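You operate a simulated robot arm through the tools that you are given. There is no shell and no other tool.

Carry out the task below with a simulated robot arm. There is one attempt and no reset: what you move stays moved.

JOB
Put things in order on the top of the run-off table. At the end: the yellow padlock stands where the teal wiping pad stood; the teal wiping pad stands where the silver short setting block stood; the white job card from the top of the run-off table stands on top of the green plate; the silver short setting block stands where the white job card stood; whatever was shut is shut again. Leave all else as you found it, and nothing knocked over.

It is judged by the outcome, as a careful person would: the job done as asked, and still so three seconds after it is handed in. It fails if anything else is knocked over, pushed out of place, dropped, spilled or broken.

ROBOT AND FRAMES
A 6-joint arm with a two-finger gripper, fixed in place. Base frame: the origin is on the floor under the middle of its stand, x ahead of it, y to its left, z up; the work surface is at about z = 812. Lengths are in mm, angles in degrees, forces in N, time in s.
With the tool pointing down near the work surface it reaches from about 120 to 680 mm from the base axis. Its first joint turns from -66.0 to 66.0 degrees. Payload 2.45 kg.
The tool frame sits at the grasp point between the pads (the TCP): z along the fingers, y along the line on which they close. The tips reach 30 mm beyond it. The gripper opens to 106 mm; its body begins 79 mm behind the TCP.
Orientation is that of the tool frame in the base frame, as a unit quaternion [w, x, y, z]. With the fingers straight down and closing along the base's y, the tool's x points along the base's -x, its y along +y and its z along -z.

CONTROLS
- The arm moves only by the tool nudge_tool. Its argument "series" is a list of rows, each a list of 7 numbers: the shift along the tool's x, y, z in m, then the turn, a rotation vector about the tool's x, y, z in rad, then the closure in counts, from 0 (fully open) to 255 (shut). In form: [[dx, dy, dz, ax, ay, az, claw], ...]. A call has 1 to 20 rows; each row is the pose to reach, as a shift and turn from the pose commanded when the call began, along the tool's axes at that moment. Rows are played at 5 a second. More than 50 mm and 8.6 degrees between two rows, or a gripper value outside its range, and nothing of the call is played. A pose out of reach is approached as far as the arm can. The call stops where the force on the tool passes 40 N (or 10 N more than at its start, if that is more) or the arm is blocked; 0.2 s more then pass. The fingers move at their own pace (about 153 mm/s each) and stop on an object; they squeeze with about 34 N. The grip force told is the motor's: it shows also when the fingers shut on nothing. Time passes only in rows, and 0.2 s behind the last, so rows that repeat a pose let the fingers close. The reply holds the time, the measured pose of the TCP, the force on the tool along the base axes, the opening and the grip force, in the units named above and with some noise, with the torque about the TCP (base axes, N m) and any sound that the robot's microphone picked up, and new pictures: "pictures" is both (left out), scene, wrist or none.
- Cameras (640 x 400 px; columns grow to the right, rows downward): "scene" is fixed at [56.5, 410.2, 1402.1]; the picture's right is [-0.80, -0.60, 0.00], its down [-0.38, 0.51, -0.77] and it looks along [0.47, -0.62, -0.63] (base axes); focal length 356 px, centre (320, 200). "wrist" rides on the gripper at [76, -1, -106] in the tool frame; the picture's right is [0.02, 1.00, 0.00], its down [-0.78, 0.02, -0.62] and it looks along [-0.62, 0.01, 0.78] (tool axes); focal length 247 px, centre (320, 200). There is no depth. A picture from a camera that has moved, and an enlarged one, comes with that camera's place and axes in the base frame and with its lens. The place of the scene camera against the robot may be out by one fixed shift of up to 12 mm in any direction.
- inspect(camera, box): a new picture of the part [left, top, right, bottom] of that camera's present view, enlarged. It takes no simulated time.
- hand_in(): hands the job in; it is judged then, once.

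Places have to be worked out from the pictures, the camera data and where the tool is seen. Open the gripper and draw the arm clear of the work before you hand the job in, unless the task says otherwise.

The tools are called after "Call:" by a JSON object that holds its "api" and its "payload". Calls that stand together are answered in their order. nudge_tool: Moves the arm, as the interface text tells. Its arguments: {"type":"object","properties":{"series":{"type":"array"},"pictures":{"type":"string","enum":["both","scene","wrist","none"]}},"required":["series"]} The other tools are called the same way: inspect (camera, box) takes an enlarged picture of a part of a camera's view; hand_in () hands the job in.

At the start:

```text
t: 0.0
position: [339.8, 73.8, 1156.3]
ee_rot: [0.0, -0.001, 1.0, 0.001]
ft_force: [0.0, 0.5, -0.5]
ft_torque: [0.04, -0.01, 0.04]
opening: 106.2
gripper_force: 0.1
```

scene: 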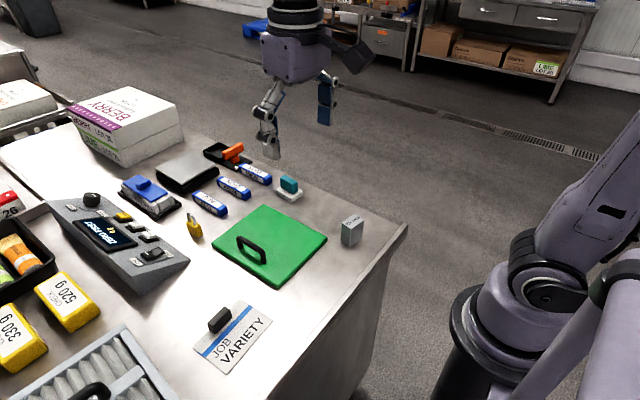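
wrist: 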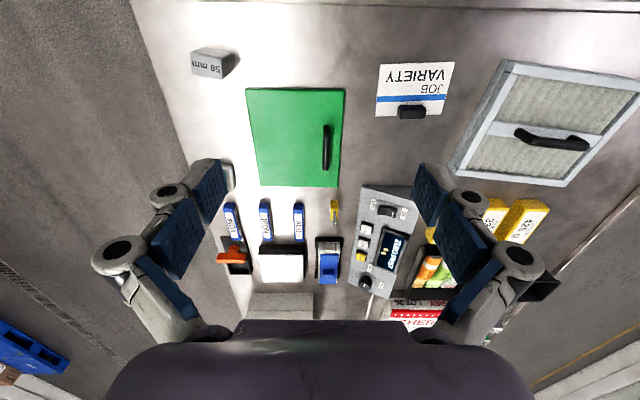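

I start by looking closer at the objects before moving anything.

Call:
{"api": "inspect", "payload": {"camera": "scene", "box": [180, 130, 420, 280]}}

Call:
{"api": "inspect", "payload": {"camera": "scene", "box": [160, 260, 320, 400]}}

Call:
{"api": "inspect", "payload": {"camera": "wrist", "box": [170, 30, 470, 220]}}

Call:
{"api": "inspect", "payload": {"camera": "wrist", "box": [200, 180, 480, 340]}}

```text
2.67 times, centred on (300, 205) of scene
camera zoom: at [56.5, 410.2, 1402.1], right [-0.8, -0.6, 0.0], down [-0.38, 0.51, -0.77], along [0.47, -0.62, -0.63], focal length 950 px, centre (373, 187)
```

zoom: 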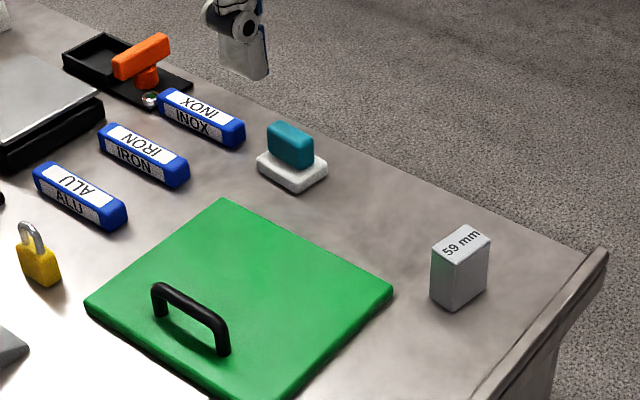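

```text
2.86 times, centred on (240, 330) of scene
camera zoom: at [56.5, 410.2, 1402.1], right [-0.8, -0.6, 0.0], down [-0.38, 0.51, -0.77], along [0.47, -0.62, -0.63], focal length 1018 px, centre (549, -171)
```

zoom: 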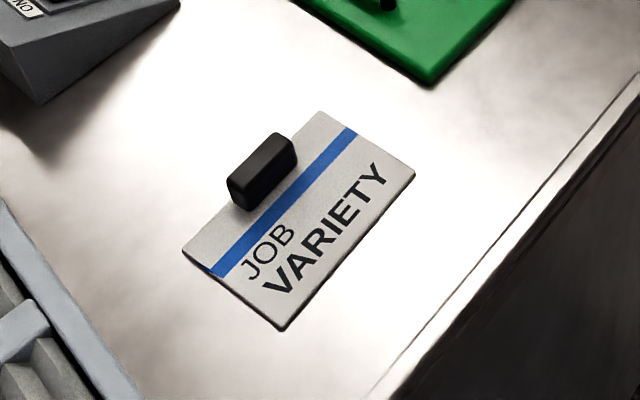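

```text
2.11 times, centred on (320, 125) of wrist
camera zoom: at [264.3, 71.4, 1260.6], right [-0.02, 1.0, 0.0], down [0.78, 0.02, 0.62], along [0.62, 0.01, -0.78], focal length 520 px, centre (320, 358)
```

zoom: 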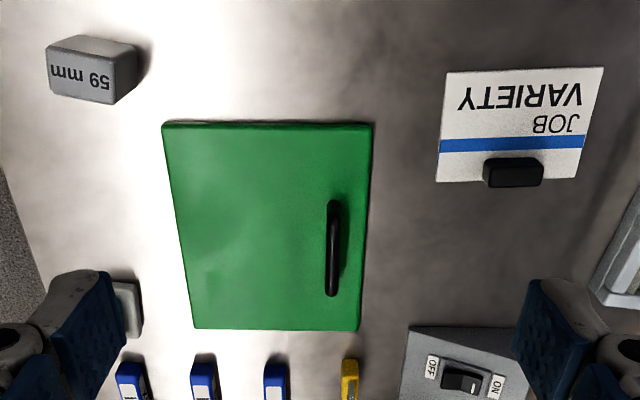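

```text
2.29 times, centred on (340, 260) of wrist
camera zoom: at [264.3, 71.4, 1260.6], right [-0.02, 1.0, 0.0], down [0.78, 0.02, 0.62], along [0.62, 0.01, -0.78], focal length 564 px, centre (274, 63)
```

zoom: 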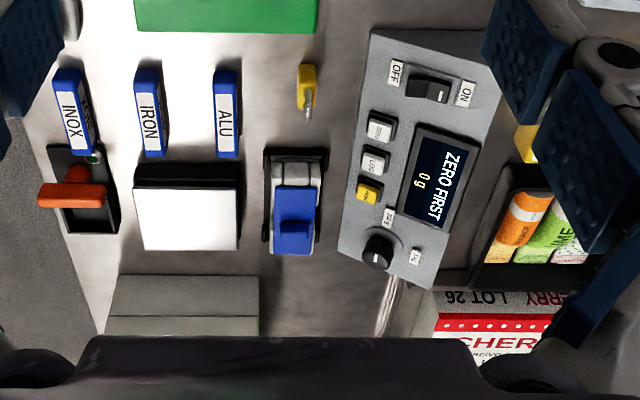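

The wrist and scene views put the job card grip near (406, 233), the block near (340, -90), the teal pad near (587, -150) and the padlock near (645, 105). The green plate's centre is near (470, 28). The card has to go first, so I move over it and turn the tool 90° so the fingers close across its grip.

Call:
{"api": "nudge_tool", "payload": {"series": [[-0.0055, 0.01325, 0.0125, 0, 0, -0.1309, 0], [-0.011, 0.0265, 0.025, 0, 0, -0.2618, 0], [-0.0165, 0.03975, 0.0375, 0, 0, -0.3927, 0], [-0.022, 0.053, 0.05, 0, 0, -0.5236, 0], [-0.0275, 0.06625, 0.0625, 0, 0, -0.6545, 0], [-0.033, 0.0795, 0.075, 0, 0, -0.7854, 0], [-0.0385, 0.09275, 0.0875, 0, 0, -0.9163, 0], [-0.044, 0.106, 0.1, 0, 0, -1.0472, 0], [-0.0495, 0.11925, 0.1125, 0, 0, -1.1781, 0], [-0.055, 0.1325, 0.125, 0, 0, -1.309, 0], [-0.0605, 0.14575, 0.1375, 0, 0, -1.4399, 0], [-0.066, 0.159, 0.15, 0, 0, -1.5708, 0], [-0.066, 0.159, 0.15, 0, 0, -1.5708, 0]], "pictures": "both"}}

```text
t: 2.8
position: [405.0, 233.4, 1005.7]
ee_rot: [-0.001, 0.708, -0.706, -0.001]
ft_force: [0.0, 1.0, 0.5]
ft_torque: [0.04, -0.06, -0.01]
opening: 105.9
gripper_force: 0.1
camera wrist: at [408.2, 156.1, 1111.4], right [-1.0, -0.02, 0.0], down [-0.02, 0.78, 0.62], along [-0.01, 0.62, -0.78], focal length 247 px, centre (320, 200)
```

scene: 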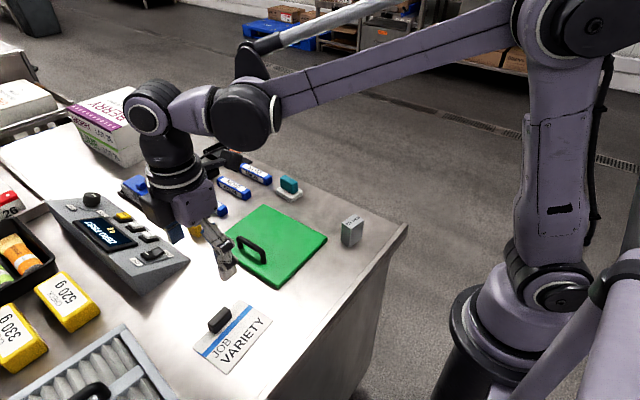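
wrist: 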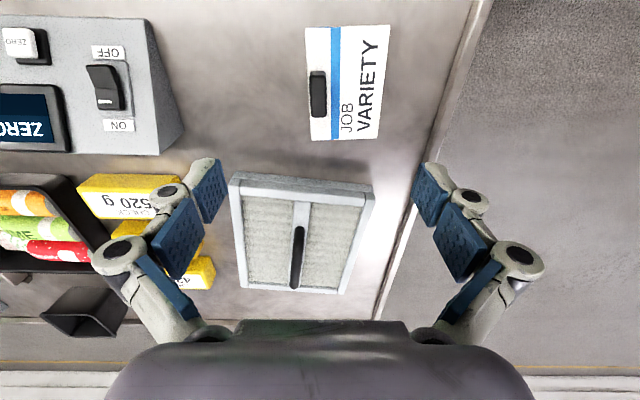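

The grip sits almost under the tool, at about (410, 233). I zoom in on the card for its exact position and the height of the grip.

Call:
{"api": "inspect", "payload": {"camera": "wrist", "box": [270, 10, 430, 150]}}

Call:
{"api": "inspect", "payload": {"camera": "scene", "box": [180, 170, 380, 380]}}

```text
2.86 times, centred on (350, 80) of wrist
camera zoom: at [408.2, 156.1, 1111.4], right [-1.0, -0.02, 0.0], down [-0.02, 0.78, 0.62], along [-0.01, 0.62, -0.78], focal length 706 px, centre (234, 543)
```

zoom: 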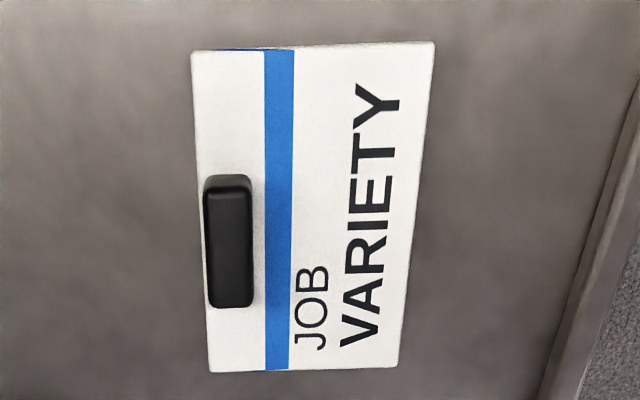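

```text
1.90 times, centred on (280, 275) of scene
camera zoom: at [56.5, 410.2, 1402.1], right [-0.8, -0.6, 0.0], down [-0.38, 0.51, -0.77], along [0.47, -0.62, -0.63], focal length 679 px, centre (396, 57)
```

zoom: 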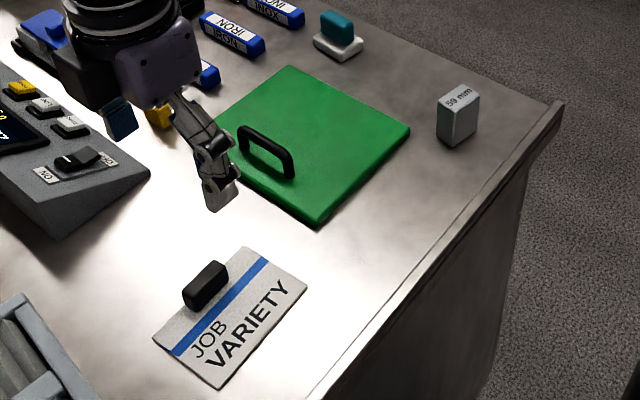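

From the enlarged view, the card measures about 118 × 85 mm, is centred at (377.6, 231.4) and is turned about +3°. Its grip is centred at (408.5, 233), about 16 mm wide and topping out near z = 840. I align the yaw, half-close the fingers and come down to z ≈ 900 to check.

Call:
{"api": "nudge_tool", "payload": {"series": [[0, -0.001, 0.02, 0, 0, -0.02, 60], [0, -0.002, 0.04, 0, 0, -0.04, 120], [0, -0.003, 0.06, 0, 0, -0.056, 140], [0, -0.003, 0.085, 0, 0, -0.056, 140], [0, -0.003, 0.106, 0, 0, -0.056, 140], [0, -0.003, 0.106, 0, 0, -0.056, 140]], "pictures": "both"}}

```text
t: 4.2
position: [409.4, 232.6, 900.5]
ee_rot: [0.0, 0.728, -0.686, -0.001]
ft_force: [0.2, 0.0, -0.9]
ft_torque: [0.0, 0.02, 0.0]
opening: 48.1
gripper_force: 0.1
camera wrist: at [416.7, 155.5, 1005.5], right [-1.0, -0.08, 0.0], down [-0.06, 0.78, 0.62], along [-0.05, 0.62, -0.78], focal length 247 px, centre (320, 200)
```

scene: 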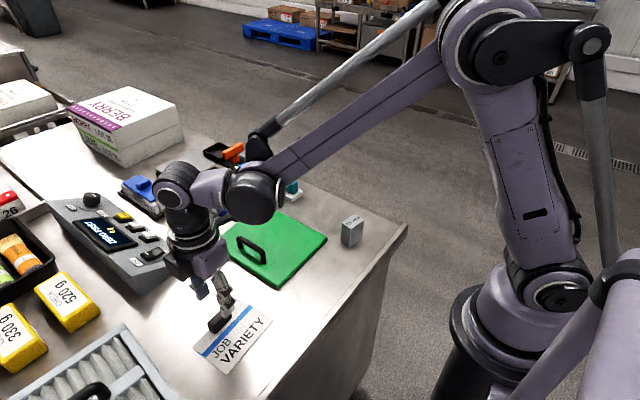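
wrist: 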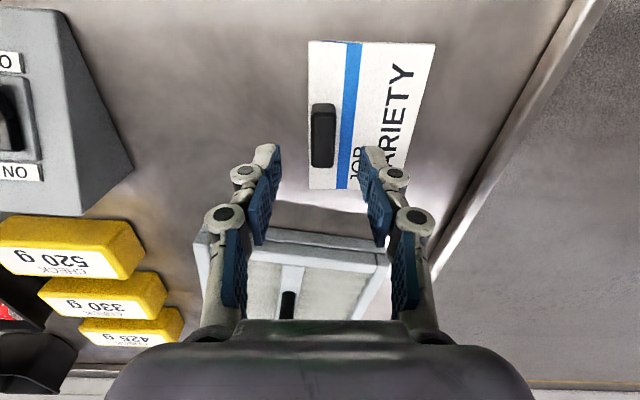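

The fingers straddle the grip well. The tips seem to move along the tool axis as the gripper closes, so I zoom in to measure where they really are before descending.

Call:
{"api": "inspect", "payload": {"camera": "wrist", "box": [240, 90, 400, 190]}}

Call:
{"api": "inspect", "payload": {"camera": "scene", "box": [160, 240, 290, 380]}}

```text
4.00 times, centred on (320, 140) of wrist
camera zoom: at [416.7, 155.5, 1005.5], right [-1.0, -0.08, 0.0], down [-0.06, 0.78, 0.62], along [-0.05, 0.62, -0.78], focal length 988 px, centre (320, 440)
```

zoom: 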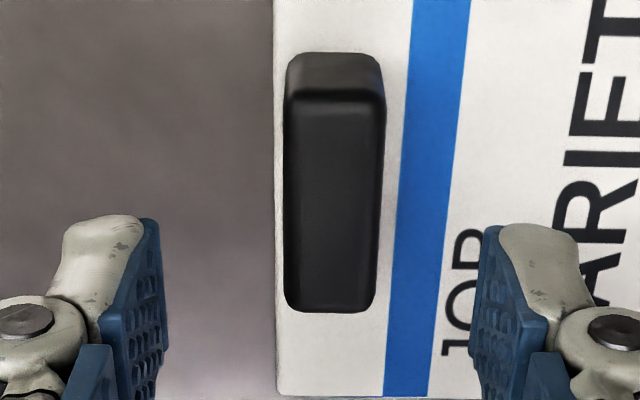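

```text
2.86 times, centred on (225, 310) of scene
camera zoom: at [56.5, 410.2, 1402.1], right [-0.8, -0.6, 0.0], down [-0.38, 0.51, -0.77], along [0.47, -0.62, -0.63], focal length 1018 px, centre (591, -114)
```

zoom: 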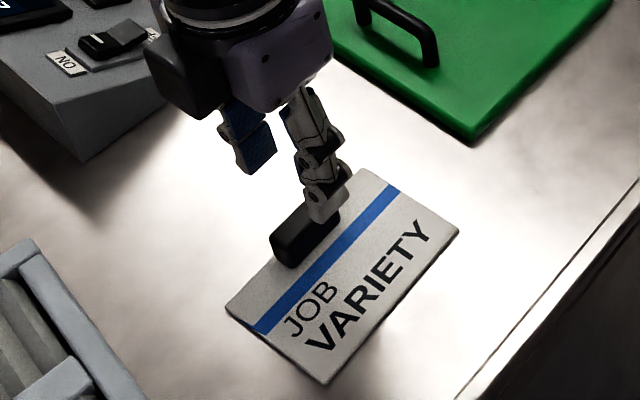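

The measurement shows the tips about 28 mm beyond the TCP at this opening, and the top of the grip near z = 838. I descend to z ≈ 851 (tips near 822) and close.

Call:
{"api": "nudge_tool", "payload": {"series": [[0, 0, 0.02, 0, 0, 0, 140], [0, 0, 0.04, 0, 0, 0, 140], [0, 0, 0.0495, 0, 0, 0, 140], [0, 0, 0.0495, 0, 0, 0, 180], [0, 0, 0.0495, 0, 0, 0, 255], [0, 0, 0.0495, 0, 0, 0, 255], [0, 0, 0.0495, 0, 0, 0, 255]], "pictures": "both"}}

```text
t: 5.8
position: [409.7, 231.6, 851.2]
ee_rot: [0.0, 0.727, -0.687, 0.0]
ft_force: [-0.4, 0.4, 0.4]
ft_torque: [-0.01, -0.04, 0.02]
opening: 16.7
gripper_force: 34.1
camera wrist: at [416.1, 155.7, 956.1], right [-1.0, -0.08, 0.0], down [-0.06, 0.78, 0.62], along [-0.05, 0.62, -0.78], focal length 247 px, centre (320, 200)
```

scene: 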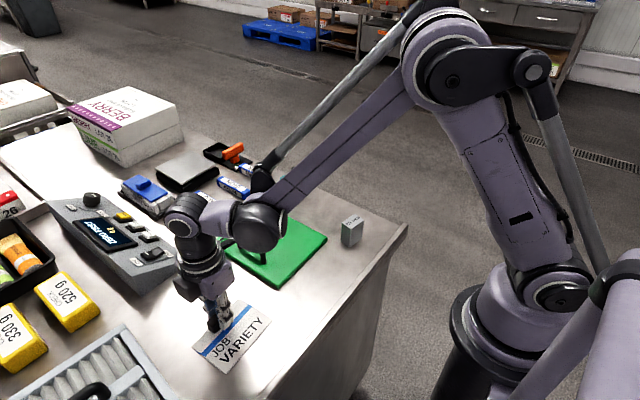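
wrist: 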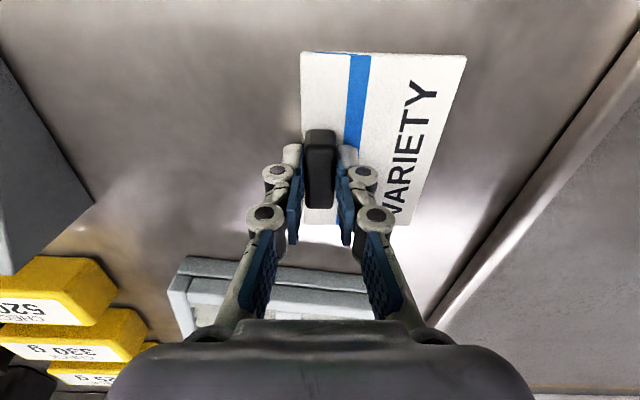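

The gripper holds the card's grip at 16.7 mm opening with 34 N. I lift it straight up and check how it hangs.

Call:
{"api": "nudge_tool", "payload": {"series": [[0, 0, -0.01, 0, 0, 0, 255], [0, 0, -0.025, 0, 0, 0, 255], [0, 0, -0.05, 0, 0, 0, 255], [0, 0, -0.075, 0, 0, 0, 255], [0, 0, -0.1, 0, 0, 0, 255], [0, 0, -0.1, 0, 0, 0, 255]], "pictures": "both"}}

Call:
{"api": "inspect", "payload": {"camera": "scene", "box": [200, 190, 380, 310]}}

```text
t: 7.2
position: [409.4, 231.5, 951.8]
ee_rot: [-0.001, 0.727, -0.687, -0.001]
ft_force: [-0.9, 0.3, -0.6]
ft_torque: [-0.01, -0.03, 0.01]
opening: 16.8
gripper_force: 34.0
camera wrist: at [415.6, 154.9, 1055.5], right [-1.0, -0.08, 0.0], down [-0.06, 0.78, 0.62], along [-0.05, 0.62, -0.78], focal length 247 px, centre (320, 200)
```

scene: 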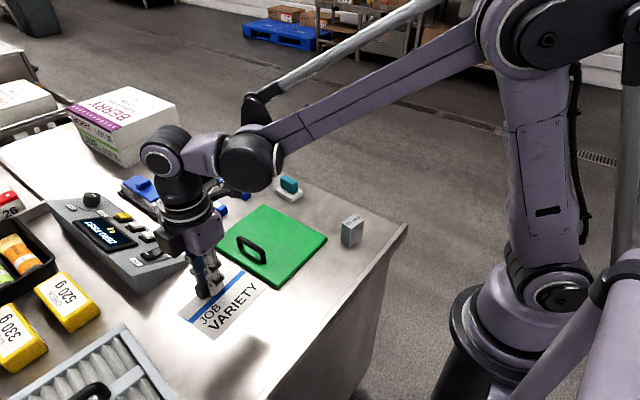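
wrist: 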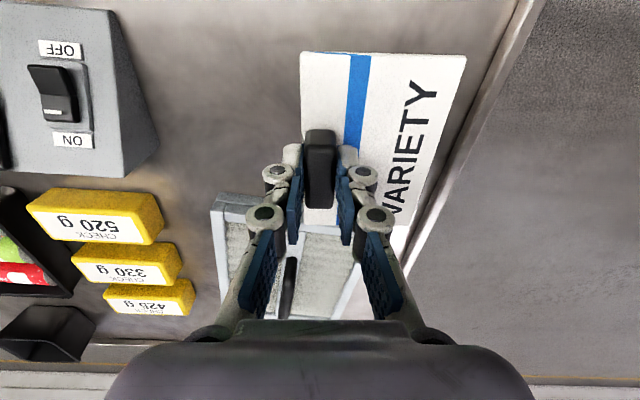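

```text
3.33 times, centred on (290, 250) of scene
camera zoom: at [56.5, 410.2, 1402.1], right [-0.8, -0.6, 0.0], down [-0.38, 0.51, -0.77], along [0.47, -0.62, -0.63], focal length 1188 px, centre (420, 33)
```

zoom: 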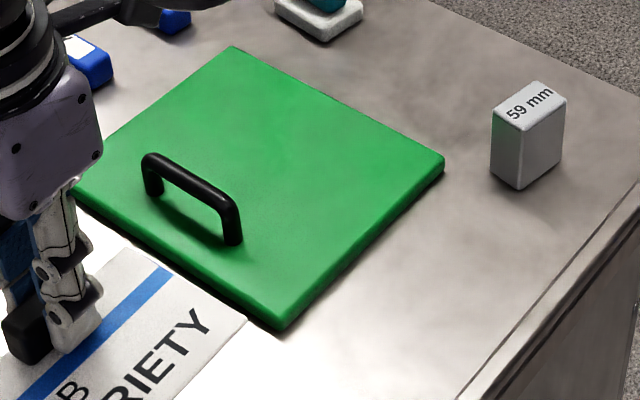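

The card hangs level and rigid. I swing it over the free part of the green plate, left of the plate's handle as the wrist camera sees it. On the way I turn it so its long side runs along the handle, which gives clearance on every side.

Call:
{"api": "nudge_tool", "payload": {"series": [[0.0193, -0.0038, 0, 0, 0, 0.1252, 255], [0.0386, -0.0075, 0, 0, 0, 0.2503, 255], [0.0579, -0.0113, 0, 0, 0, 0.3755, 255], [0.0773, -0.015, 0, 0, 0, 0.5007, 255], [0.0966, -0.0188, 0, 0, 0, 0.6259, 255], [0.1159, -0.0226, 0, 0, 0, 0.751, 255], [0.1352, -0.0263, 0, 0, 0, 0.8762, 255], [0.1545, -0.0301, 0, 0, 0, 1.0014, 255], [0.1738, -0.0339, 0, 0, 0, 1.1266, 255], [0.1932, -0.0376, 0, 0, 0, 1.2517, 255], [0.2125, -0.0414, 0, 0, 0, 1.3769, 255], [0.2318, -0.0451, 0, 0, 0, 1.5021, 255], [0.2511, -0.0489, 0, 0, 0, 1.6273, 255], [0.2511, -0.0489, 0, 0, 0, 1.6273, 255]], "pictures": "both"}}

```text
t: 10.2
position: [470.8, -17.5, 950.0]
ee_rot: [-0.001, 0.001, 1.0, 0.0]
ft_force: [0.2, -0.4, -0.8]
ft_torque: [0.0, -0.01, 0.01]
opening: 16.8
gripper_force: 33.9
camera wrist: at [395.0, -19.7, 1055.2], right [-0.02, 1.0, 0.0], down [0.78, 0.01, 0.62], along [0.62, 0.01, -0.78], focal length 247 px, centre (320, 200)
```

scene: 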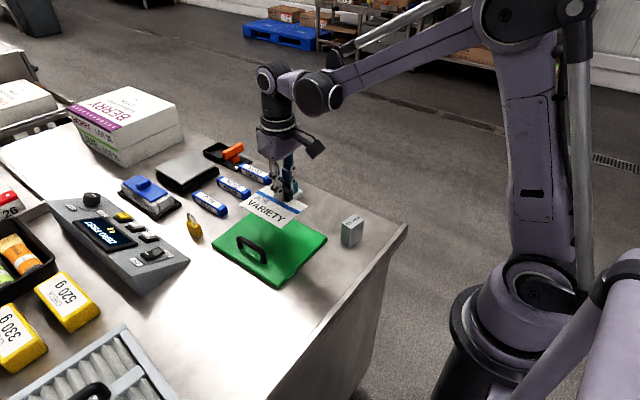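
wrist: 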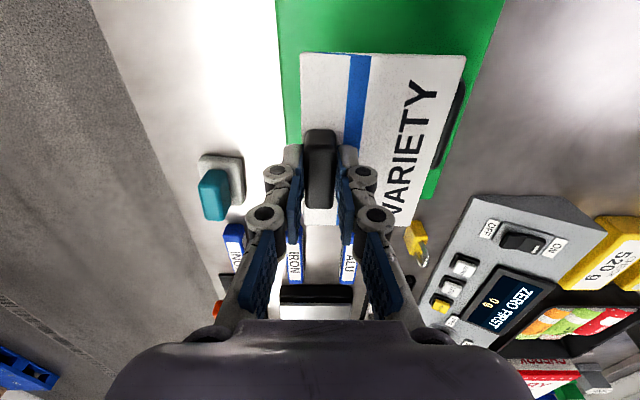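

The card is over the free area of the plate. I lower it to just above the plate first.

Call:
{"api": "nudge_tool", "payload": {"series": [[0, 0, 0.02, 0, 0, 0, 255], [0, 0, 0.04, 0, 0, 0, 255], [0, 0, 0.06, 0, 0, 0, 255], [0, 0, 0.075, 0, 0, 0, 255], [0, 0, 0.083, 0, 0, 0, 255], [0, 0, 0.083, 0, 0, 0, 255]], "pictures": "both"}}

Call:
{"api": "inspect", "payload": {"camera": "scene", "box": [200, 160, 380, 300]}}

Call:
{"api": "inspect", "payload": {"camera": "wrist", "box": [250, 0, 550, 250]}}

```text
t: 11.6
position: [473.7, -15.3, 867.2]
ee_rot: [0.0, 0.0, 1.0, 0.001]
ft_force: [-0.6, 0.7, -0.3]
ft_torque: [-0.03, 0.04, -0.02]
opening: 16.9
gripper_force: 34.0
camera wrist: at [396.7, -17.7, 972.2], right [-0.02, 1.0, 0.0], down [0.78, 0.02, 0.62], along [0.62, 0.01, -0.78], focal length 247 px, centre (320, 200)
```

scene: 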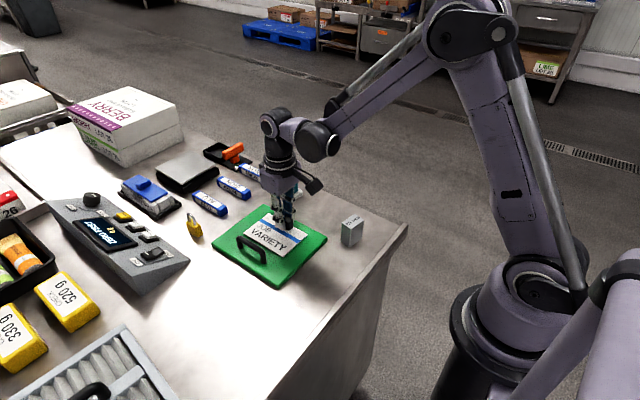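
wrist: 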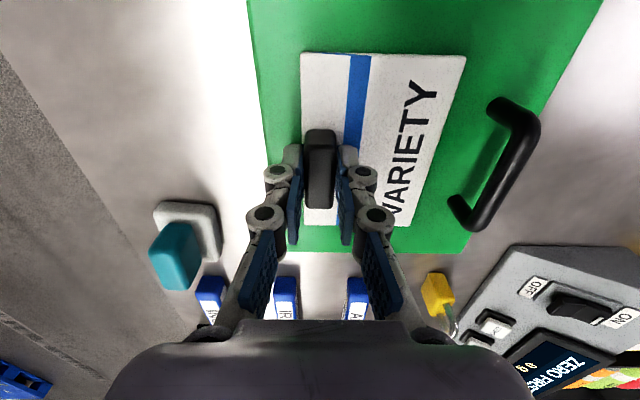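

```text
2.86 times, centred on (290, 230) of scene
camera zoom: at [56.5, 410.2, 1402.1], right [-0.8, -0.6, 0.0], down [-0.38, 0.51, -0.77], along [0.47, -0.62, -0.63], focal length 1018 px, centre (406, 114)
```

zoom: 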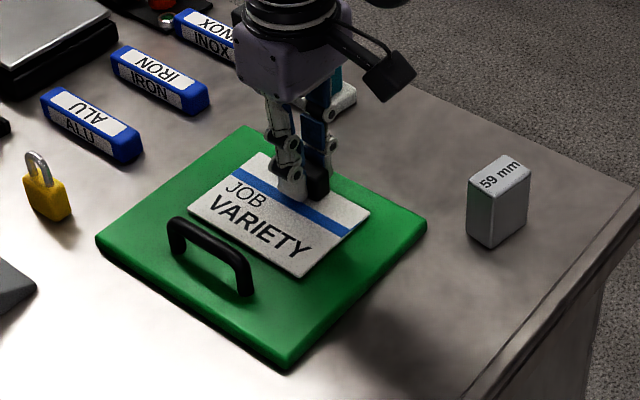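

```text
1.60 times, centred on (400, 125) of wrist
camera zoom: at [396.7, -17.7, 972.2], right [-0.02, 1.0, 0.0], down [0.78, 0.02, 0.62], along [0.62, 0.01, -0.78], focal length 395 px, centre (192, 320)
```

zoom: 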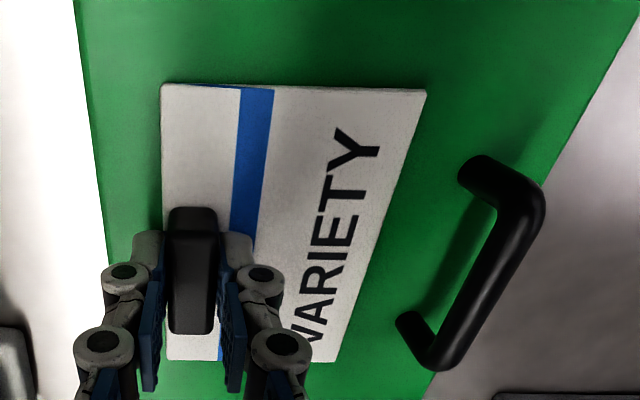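

The card lies within the plate with clearance all round. I lower in small steps and watch the force.

Call:
{"api": "nudge_tool", "payload": {"series": [[0, 0, 0.001, 0, 0, 0, 255], [0, 0, 0.002, 0, 0, 0, 255], [0, 0, 0.003, 0, 0, 0, 255], [0, 0, 0.003, 0, 0, 0, 255]], "pictures": "none"}}

```text
t: 12.6
position: [473.0, -14.8, 864.8]
ee_rot: [0.001, 0.0, 1.0, 0.001]
ft_force: [-0.4, -0.1, 23.1]
ft_torque: [0.06, -0.01, 0.01]
opening: 16.8
gripper_force: 34.2
```

Contact at 23 N means the card rests on the plate. I ease up a millimetre, open part-way and retreat upward.

Call:
{"api": "nudge_tool", "payload": {"series": [[0, 0, -0.001, 0, 0, 0, 255], [0, 0, -0.001, 0, 0, 0, 200], [0, 0, -0.001, 0, 0, 0, 150], [0, 0, -0.001, 0, 0, 0, 150], [0, 0, -0.02, 0, 0, 0, 150], [0, 0, -0.045, 0, 0, 0, 150], [0, 0, -0.085, 0, 0, 0, 150], [0, 0, -0.125, 0, 0, 0, 150], [0, 0, -0.125, 0, 0, 0, 100]], "pictures": "both"}}

Call:
{"api": "inspect", "payload": {"camera": "scene", "box": [200, 160, 380, 300]}}

```text
t: 14.6
position: [472.5, -13.8, 985.6]
ee_rot: [0.0, 0.0, 1.0, 0.001]
ft_force: [-0.2, -0.7, 0.5]
ft_torque: [-0.03, -0.01, 0.0]
opening: 64.7
gripper_force: 0.0
camera wrist: at [397.0, -16.0, 1091.6], right [-0.02, 1.0, 0.0], down [0.78, 0.02, 0.62], along [0.62, 0.01, -0.78], focal length 247 px, centre (320, 200)
```

scene: 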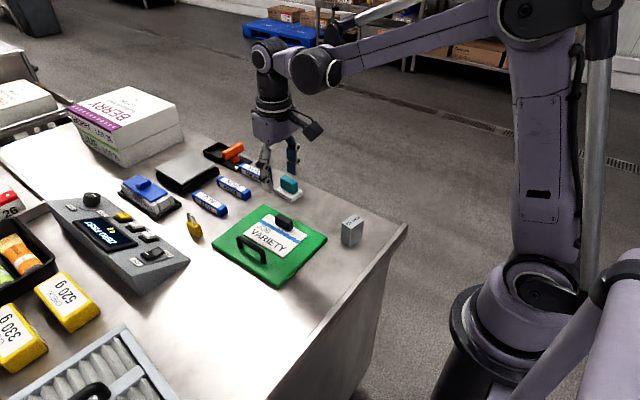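
wrist: 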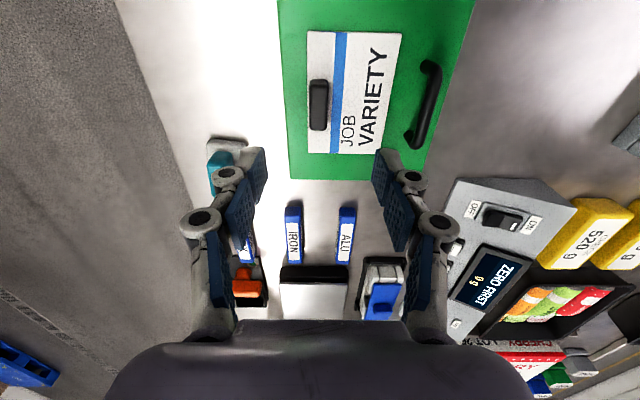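

```text
2.86 times, centred on (290, 230) of scene
camera zoom: at [56.5, 410.2, 1402.1], right [-0.8, -0.6, 0.0], down [-0.38, 0.51, -0.77], along [0.47, -0.62, -0.63], focal length 1018 px, centre (406, 114)
```

zoom: 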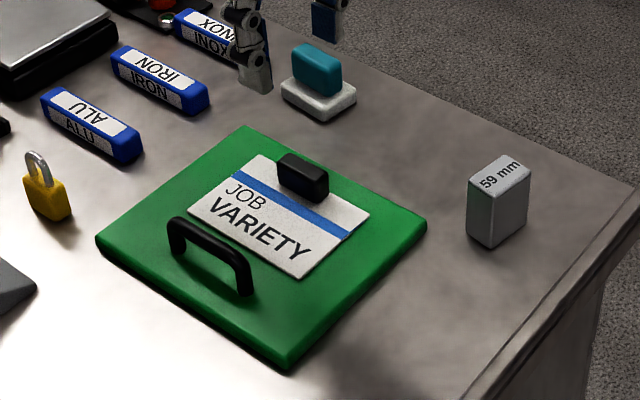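

The card lies flat and well inside the plate. Next is the silver block: I move above it for a measurement.

Call:
{"api": "nudge_tool", "payload": {"series": [[0.0213, -0.0127, 0, 0, 0, 0, 50], [0.0425, -0.0253, 0, 0, 0, 0, 0], [0.0638, -0.038, 0, 0, 0, 0, 0], [0.085, -0.0507, 0, 0, 0, 0, 0], [0.1063, -0.0633, 0, 0, 0, 0, 0], [0.1275, -0.076, 0, 0, 0, 0, 0], [0.1275, -0.076, 0, 0, 0, 0, 0]], "pictures": "both"}}

Call:
{"api": "inspect", "payload": {"camera": "wrist", "box": [250, 30, 410, 170]}}

Call:
{"api": "inspect", "payload": {"camera": "scene", "box": [310, 190, 420, 270]}}

```text
t: 16.2
position: [344.4, -90.4, 989.2]
ee_rot: [0.0, 0.0, 1.0, 0.001]
ft_force: [0.0, 0.9, -0.5]
ft_torque: [0.0, -0.04, 0.0]
opening: 106.0
gripper_force: 0.1
camera wrist: at [268.6, -93.7, 1094.0], right [-0.02, 1.0, 0.0], down [0.78, 0.02, 0.62], along [0.62, 0.01, -0.78], focal length 247 px, centre (320, 200)
```

scene: 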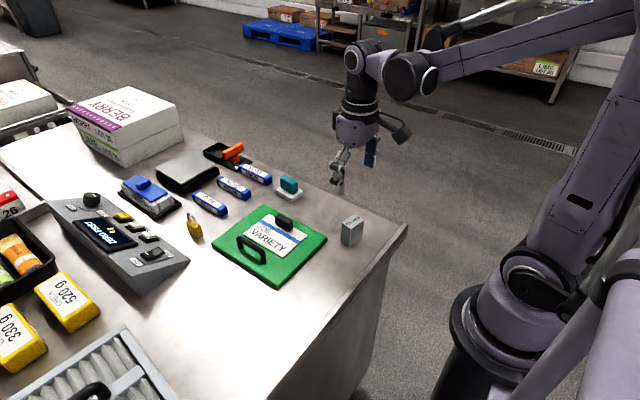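
wrist: 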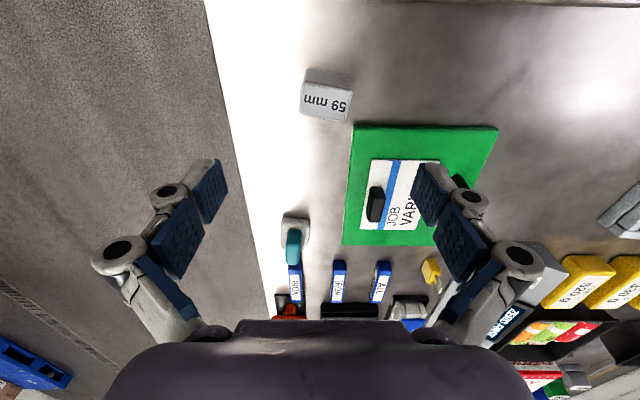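

```text
2.86 times, centred on (330, 100) of wrist
camera zoom: at [268.6, -93.7, 1094.0], right [-0.02, 1.0, 0.0], down [0.78, 0.02, 0.62], along [0.62, 0.01, -0.78], focal length 706 px, centre (291, 486)
```

zoom: 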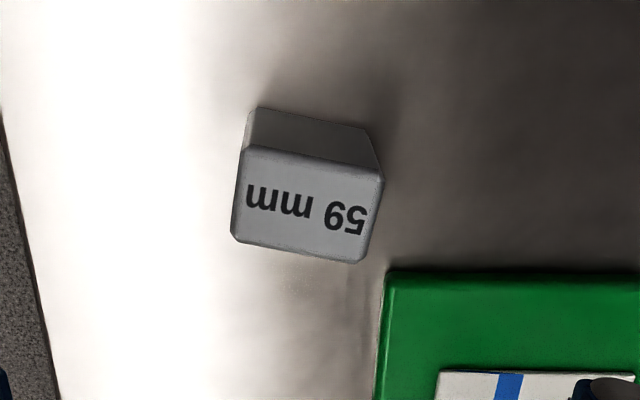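

```text
5.00 times, centred on (365, 230) of scene
camera zoom: at [56.5, 410.1, 1402.1], right [-0.8, -0.6, 0.0], down [-0.38, 0.51, -0.77], along [0.47, -0.62, -0.63], focal length 1782 px, centre (95, 50)
```

zoom: 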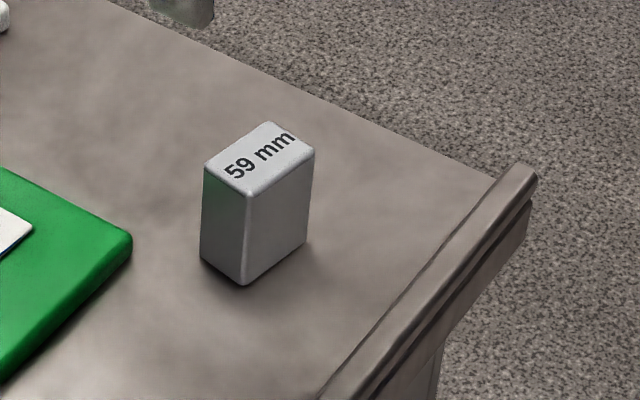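

The block measures about 42 × 26 × 59 mm, is centred near (335.6, -87) and is turned about -9°. I rotate to match and come lower with the fingers at about 70 mm to check the alignment.

Call:
{"api": "nudge_tool", "payload": {"series": [[0.003, 0.0012, 0.02, 0, 0, 0.053, 60], [0.006, 0.0024, 0.04, 0, 0, 0.107, 87], [0.0087, 0.0036, 0.06, 0, 0, 0.16, 87], [0.0087, 0.0036, 0.07, 0, 0, 0.16, 87], [0.0087, 0.0036, 0.07, 0, 0, 0.16, 87]], "pictures": "both"}}

Call:
{"api": "inspect", "payload": {"camera": "wrist", "box": [220, 40, 420, 200]}}

```text
t: 17.4
position: [337.2, -86.1, 918.6]
ee_rot: [0.0, 0.08, 0.997, 0.0]
ft_force: [0.0, 0.1, 0.1]
ft_torque: [0.03, 0.03, 0.02]
opening: 70.0
gripper_force: 0.0
camera wrist: at [262.2, -76.2, 1024.2], right [0.14, 0.99, 0.0], down [0.78, -0.11, 0.62], along [0.62, -0.08, -0.78], focal length 247 px, centre (320, 200)
```

scene: 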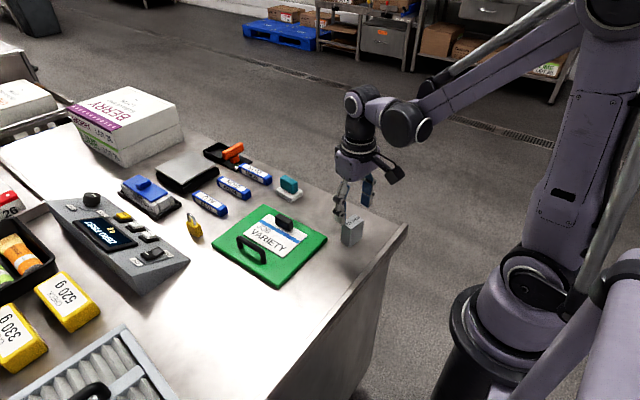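
wrist: 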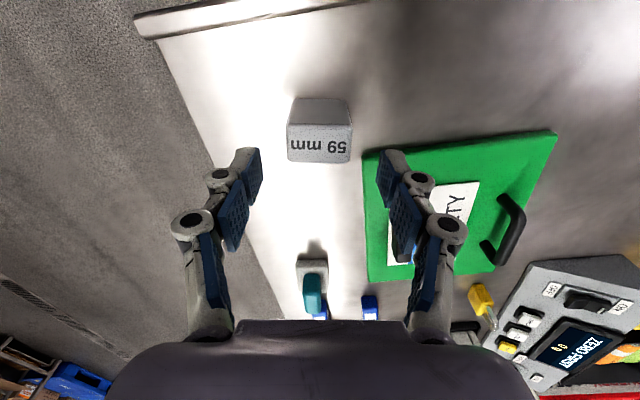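

```text
2.50 times, centred on (320, 120) of wrist
camera zoom: at [262.2, -76.2, 1024.2], right [0.14, 0.99, 0.0], down [0.78, -0.11, 0.62], along [0.62, -0.08, -0.78], focal length 617 px, centre (320, 400)
```

zoom: 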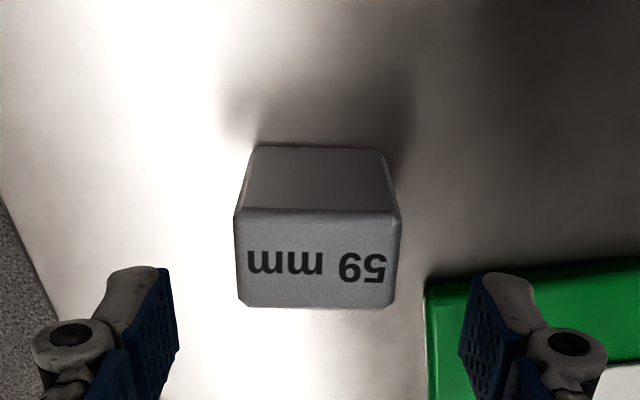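

Fingers and block are centred left-right, with the block about 2 mm nearer the base than the TCP. I correct by 1–2 mm, descend to z ≈ 850 and grip.

Call:
{"api": "nudge_tool", "payload": {"series": [[0.0015, 0, 0.02, 0, 0, 0, 87], [0.0015, 0, 0.04, 0, 0, 0, 87], [0.0015, 0, 0.06, 0, 0, 0, 87], [0.0015, 0, 0.069, 0, 0, 0, 87], [0.0015, 0, 0.069, 0, 0, 0, 130], [0.0015, 0, 0.069, 0, 0, 0, 160], [0.0015, 0, 0.069, 0, 0, 0, 255], [0.0015, 0, 0.069, 0, 0, 0, 255]], "pictures": "both"}}

Call:
{"api": "inspect", "payload": {"camera": "wrist", "box": [220, 40, 420, 240]}}

```text
t: 19.2
position: [335.2, -86.0, 848.9]
ee_rot: [0.0, 0.08, 0.997, 0.001]
ft_force: [-0.8, -0.5, -0.1]
ft_torque: [0.0, 0.03, -0.02]
opening: 44.0
gripper_force: 33.9
camera wrist: at [260.5, -75.9, 954.3], right [0.14, 0.99, 0.0], down [0.78, -0.11, 0.62], along [0.62, -0.08, -0.78], focal length 247 px, centre (320, 200)
```

scene: 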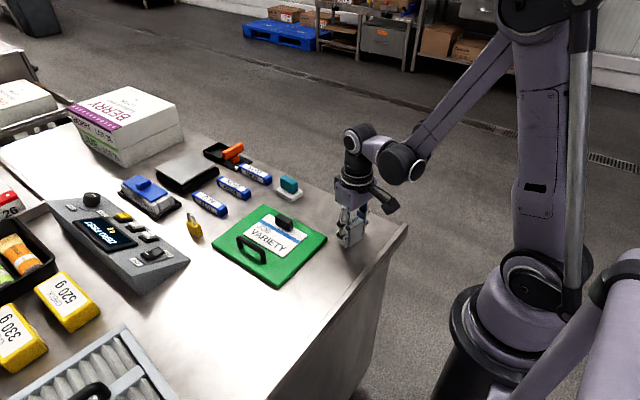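
wrist: 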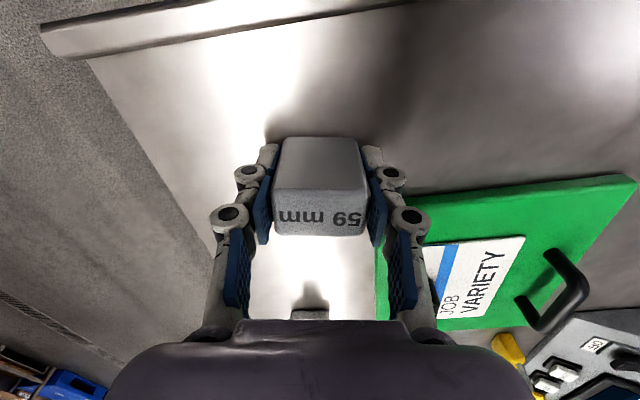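

```text
2.00 times, centred on (320, 140) of wrist
camera zoom: at [260.5, -75.9, 954.3], right [0.14, 0.99, 0.0], down [0.78, -0.11, 0.62], along [0.62, -0.08, -0.78], focal length 494 px, centre (320, 320)
```

zoom: 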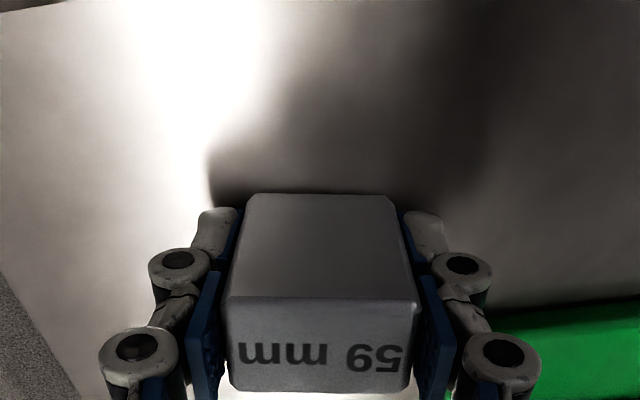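

The block is gripped (44 mm) with its centre about 2 mm nearer the base than the TCP, so it stood at about (333.3, -86.7), which is where the teal pad goes. I lift it high over everything and carry it to the card's old place at (376.5, 232).

Call:
{"api": "nudge_tool", "payload": {"series": [[0, 0, -0.01, 0, 0, 0, 255], [0, 0, -0.035, 0, 0, 0, 255], [0, 0, -0.07, 0, 0, 0, 255], [0, 0, -0.11, 0, 0, 0, 255], [0.0007, 0.0268, -0.11, 0, 0, 0, 255], [0.0014, 0.0535, -0.11, 0, 0, 0, 255], [0.0021, 0.0803, -0.11, 0, 0, 0, 255], [0.0028, 0.1071, -0.11, 0, 0, 0, 255], [0.0035, 0.1338, -0.11, 0, 0, 0, 255], [0.0042, 0.1606, -0.11, 0, 0, 0, 255], [0.005, 0.1874, -0.11, 0, 0, 0, 255], [0.0057, 0.2141, -0.11, 0, 0, 0, 255], [0.0064, 0.2409, -0.11, 0, 0, 0, 255], [0.0071, 0.2677, -0.11, 0, 0, 0, 255], [0.0078, 0.2944, -0.11, 0, 0, 0, 255], [0.0085, 0.3212, -0.11, 0, 0, 0, 255], [0.0085, 0.3212, -0.11, 0, 0, 0, 255]], "pictures": "both"}}

```text
t: 22.8
position: [379.4, 233.2, 961.5]
ee_rot: [0.0, 0.08, 0.997, 0.001]
ft_force: [0.0, -0.3, -2.7]
ft_torque: [-0.03, -0.01, 0.0]
opening: 44.3
gripper_force: 33.8
camera wrist: at [303.6, 243.4, 1066.6], right [0.14, 0.99, 0.0], down [0.78, -0.11, 0.62], along [0.62, -0.08, -0.78], focal length 247 px, centre (320, 200)
```

scene: 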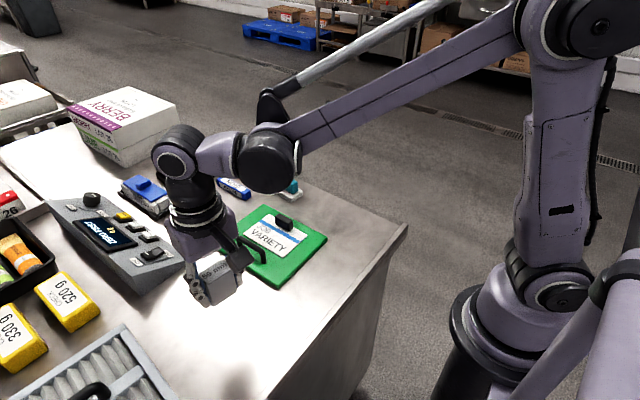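
wrist: 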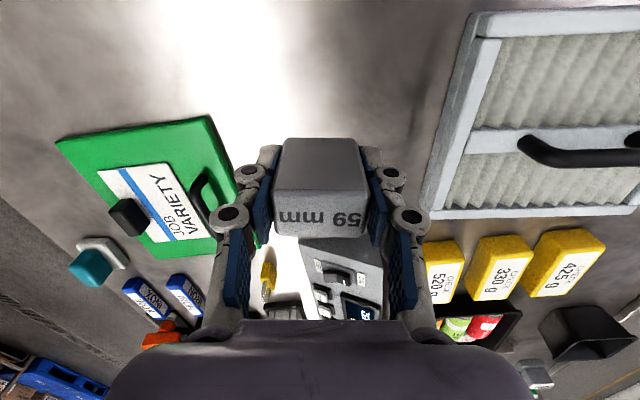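

The block hangs straight, above (378, 231). I lower it to about 3 mm above the table.

Call:
{"api": "nudge_tool", "payload": {"series": [[0.0005, -0.001, 0.025, 0, 0, 0, 255], [0.0005, -0.001, 0.05, 0, 0, 0, 255], [0.0005, -0.001, 0.075, 0, 0, 0, 255], [0.0005, -0.001, 0.095, 0, 0, 0, 255], [0.0005, -0.001, 0.107, 0, 0, 0, 255], [0.0005, -0.001, 0.107, 0, 0, 0, 255]], "pictures": "both"}}

Call:
{"api": "inspect", "payload": {"camera": "scene", "box": [160, 240, 290, 380]}}

```text
t: 24.2
position: [376.6, 230.7, 852.4]
ee_rot: [0.001, 0.079, 0.997, 0.001]
ft_force: [0.0, -0.5, -2.1]
ft_torque: [0.01, 0.0, -0.01]
opening: 44.2
gripper_force: 33.9
camera wrist: at [300.9, 241.2, 958.2], right [0.14, 0.99, 0.0], down [0.78, -0.11, 0.62], along [0.62, -0.08, -0.78], focal length 247 px, centre (320, 200)
```

scene: 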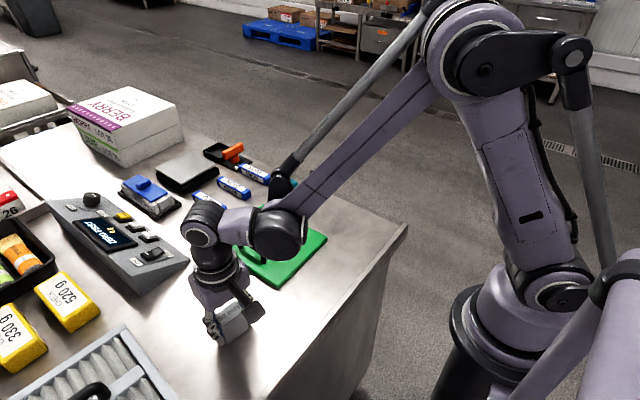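
wrist: 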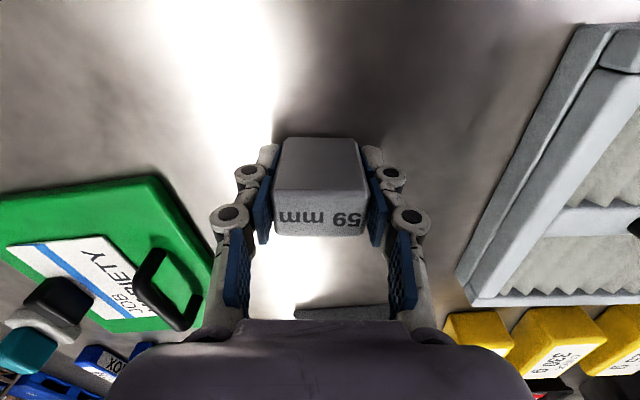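

```text
2.86 times, centred on (225, 310) of scene
camera zoom: at [56.6, 410.2, 1402.1], right [-0.8, -0.6, 0.0], down [-0.38, 0.51, -0.77], along [0.47, -0.62, -0.63], focal length 1018 px, centre (591, -114)
```

zoom: 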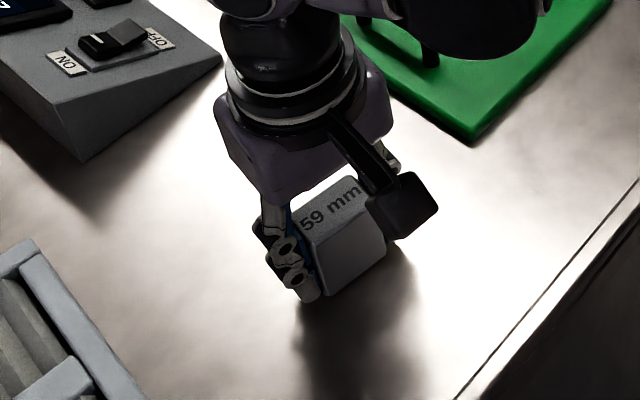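

The position reads about 1.5 mm short of the target. I correct that and feel for the table in small steps.

Call:
{"api": "nudge_tool", "payload": {"series": [[-0.0013, 0.0012, 0, 0, 0, 0, 255], [-0.0013, 0.0012, 0.001, 0, 0, 0, 255], [-0.0013, 0.0012, 0.002, 0, 0, 0, 255], [-0.0013, 0.0012, 0.0025, 0, 0, 0, 255], [-0.0013, 0.0012, 0.0025, 0, 0, 0, 255]], "pictures": "none"}}

```text
t: 25.4
position: [378.0, 232.7, 850.8]
ee_rot: [0.0, 0.08, 0.997, 0.001]
ft_force: [-0.6, 0.1, -2.0]
ft_torque: [0.04, 0.01, -0.01]
opening: 44.1
gripper_force: 34.6
```

Still hanging free (-2 N), so I lower a little further.

Call:
{"api": "nudge_tool", "payload": {"series": [[0, 0, 0.0005, 0, 0, 0, 255], [0, 0, 0.001, 0, 0, 0, 255], [0, 0, 0.001, 0, 0, 0, 255]], "pictures": "none"}}

```text
t: 26.2
position: [377.4, 230.2, 848.9]
ee_rot: [0.0, 0.08, 0.997, 0.001]
ft_force: [-0.4, -0.1, -2.3]
ft_torque: [0.03, -0.03, 0.02]
opening: 44.6
gripper_force: 34.1
```

Call:
{"api": "nudge_tool", "payload": {"series": [[0, 0, 0.0005, 0, 0, 0, 255], [0, 0, 0.001, 0, 0, 0, 255], [0, 0, 0.001, 0, 0, 0, 255]], "pictures": "none"}}

```text
t: 27.0
position: [377.6, 230.7, 848.4]
ee_rot: [0.0, 0.079, 0.997, 0.001]
ft_force: [-3.0, -0.9, 25.2]
ft_torque: [-0.11, -0.01, 0.02]
opening: 44.4
gripper_force: 33.9
```

The block touches the table at 25 N. I ease the load off, open to 70 mm and rise.

Call:
{"api": "nudge_tool", "payload": {"series": [[0, 0, -0.0005, 0, 0, 0, 255], [0, 0, -0.0005, 0, 0, 0, 130], [0, 0, -0.0005, 0, 0, 0, 87], [0, 0, -0.0005, 0, 0, 0, 87], [0, 0, -0.03, 0, 0, 0, 87], [0, 0, -0.07, 0, 0, 0, 87], [0, 0, -0.11, 0, 0, 0, 87], [0, 0, -0.15, 0, 0, 0, 87], [0, 0, -0.15, 0, 0, 0, 87]], "pictures": "both"}}

Call:
{"api": "inspect", "payload": {"camera": "wrist", "box": [220, 30, 420, 200]}}

Call:
{"api": "inspect", "payload": {"camera": "scene", "box": [160, 240, 290, 380]}}

```text
t: 29.0
position: [377.2, 230.5, 997.6]
ee_rot: [-0.001, 0.079, 0.997, 0.001]
ft_force: [-0.2, 0.2, 0.1]
ft_torque: [0.03, 0.0, 0.01]
opening: 70.1
gripper_force: 0.1
camera wrist: at [302.5, 240.1, 1102.2], right [0.14, 0.99, 0.0], down [0.78, -0.11, 0.62], along [0.62, -0.08, -0.78], focal length 247 px, centre (320, 200)
```

scene: 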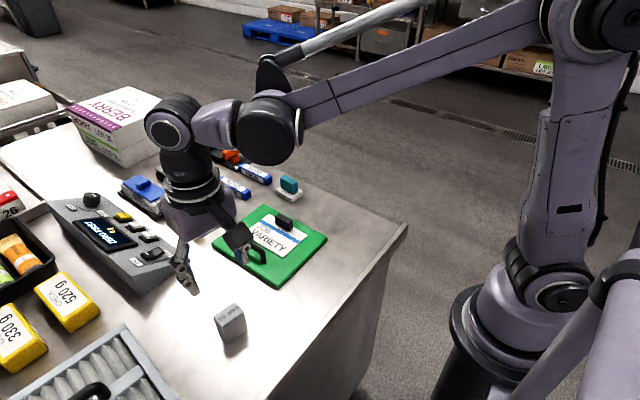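
wrist: 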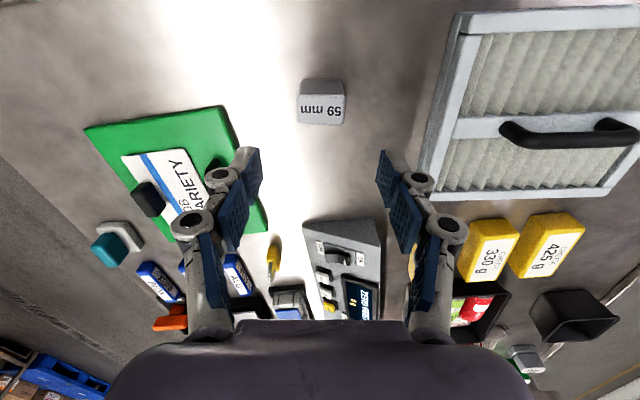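

```text
2.35 times, centred on (320, 115) of wrist
camera zoom: at [302.5, 240.1, 1102.2], right [0.14, 0.99, 0.0], down [0.78, -0.11, 0.62], along [0.62, -0.08, -0.78], focal length 581 px, centre (320, 400)
```

zoom: 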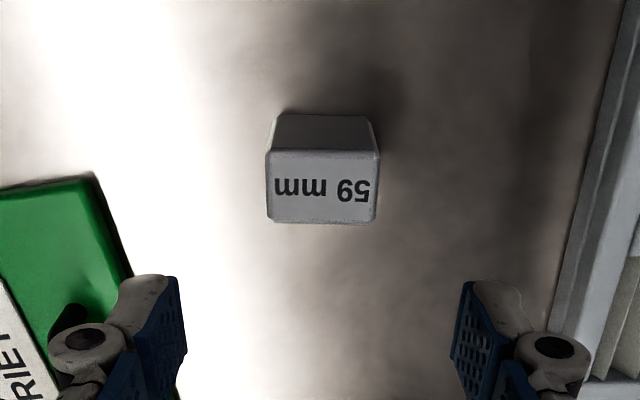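

```text
2.86 times, centred on (225, 310) of scene
camera zoom: at [56.5, 410.2, 1402.1], right [-0.8, -0.6, 0.0], down [-0.38, 0.51, -0.77], along [0.47, -0.62, -0.63], focal length 1018 px, centre (591, -114)
```

zoom: 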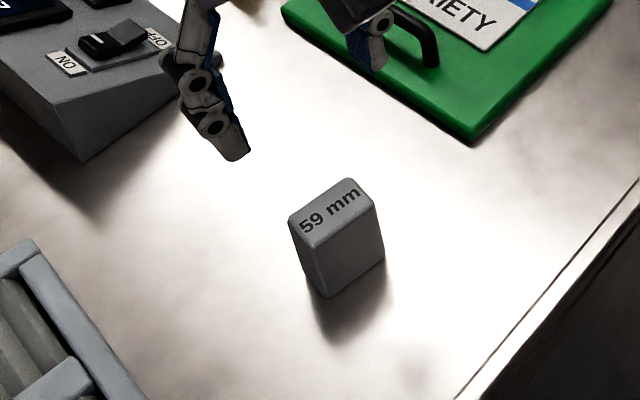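

The block stands upright. I check its position against the card's old footprint with a tight scene zoom.

Call:
{"api": "inspect", "payload": {"camera": "scene", "box": [160, 260, 320, 400]}}

Call:
{"api": "inspect", "payload": {"camera": "scene", "box": [200, 290, 264, 354]}}

```text
2.86 times, centred on (240, 330) of scene
camera zoom: at [56.5, 410.2, 1402.1], right [-0.8, -0.6, 0.0], down [-0.38, 0.51, -0.77], along [0.47, -0.62, -0.63], focal length 1018 px, centre (549, -171)
```

zoom: 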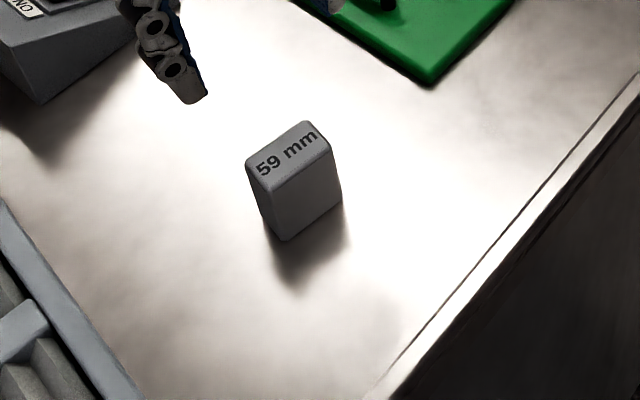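

```text
6.25 times, centred on (232, 322) of scene
camera zoom: at [56.5, 410.2, 1402.1], right [-0.8, -0.6, 0.0], down [-0.38, 0.51, -0.77], along [0.47, -0.62, -0.63], focal length 2227 px, centre (870, -562)
```

zoom: 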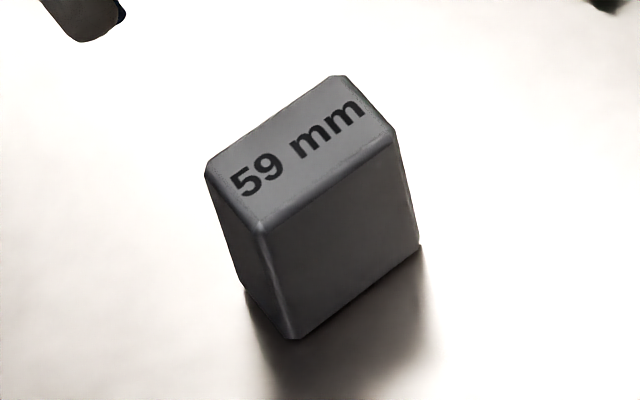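

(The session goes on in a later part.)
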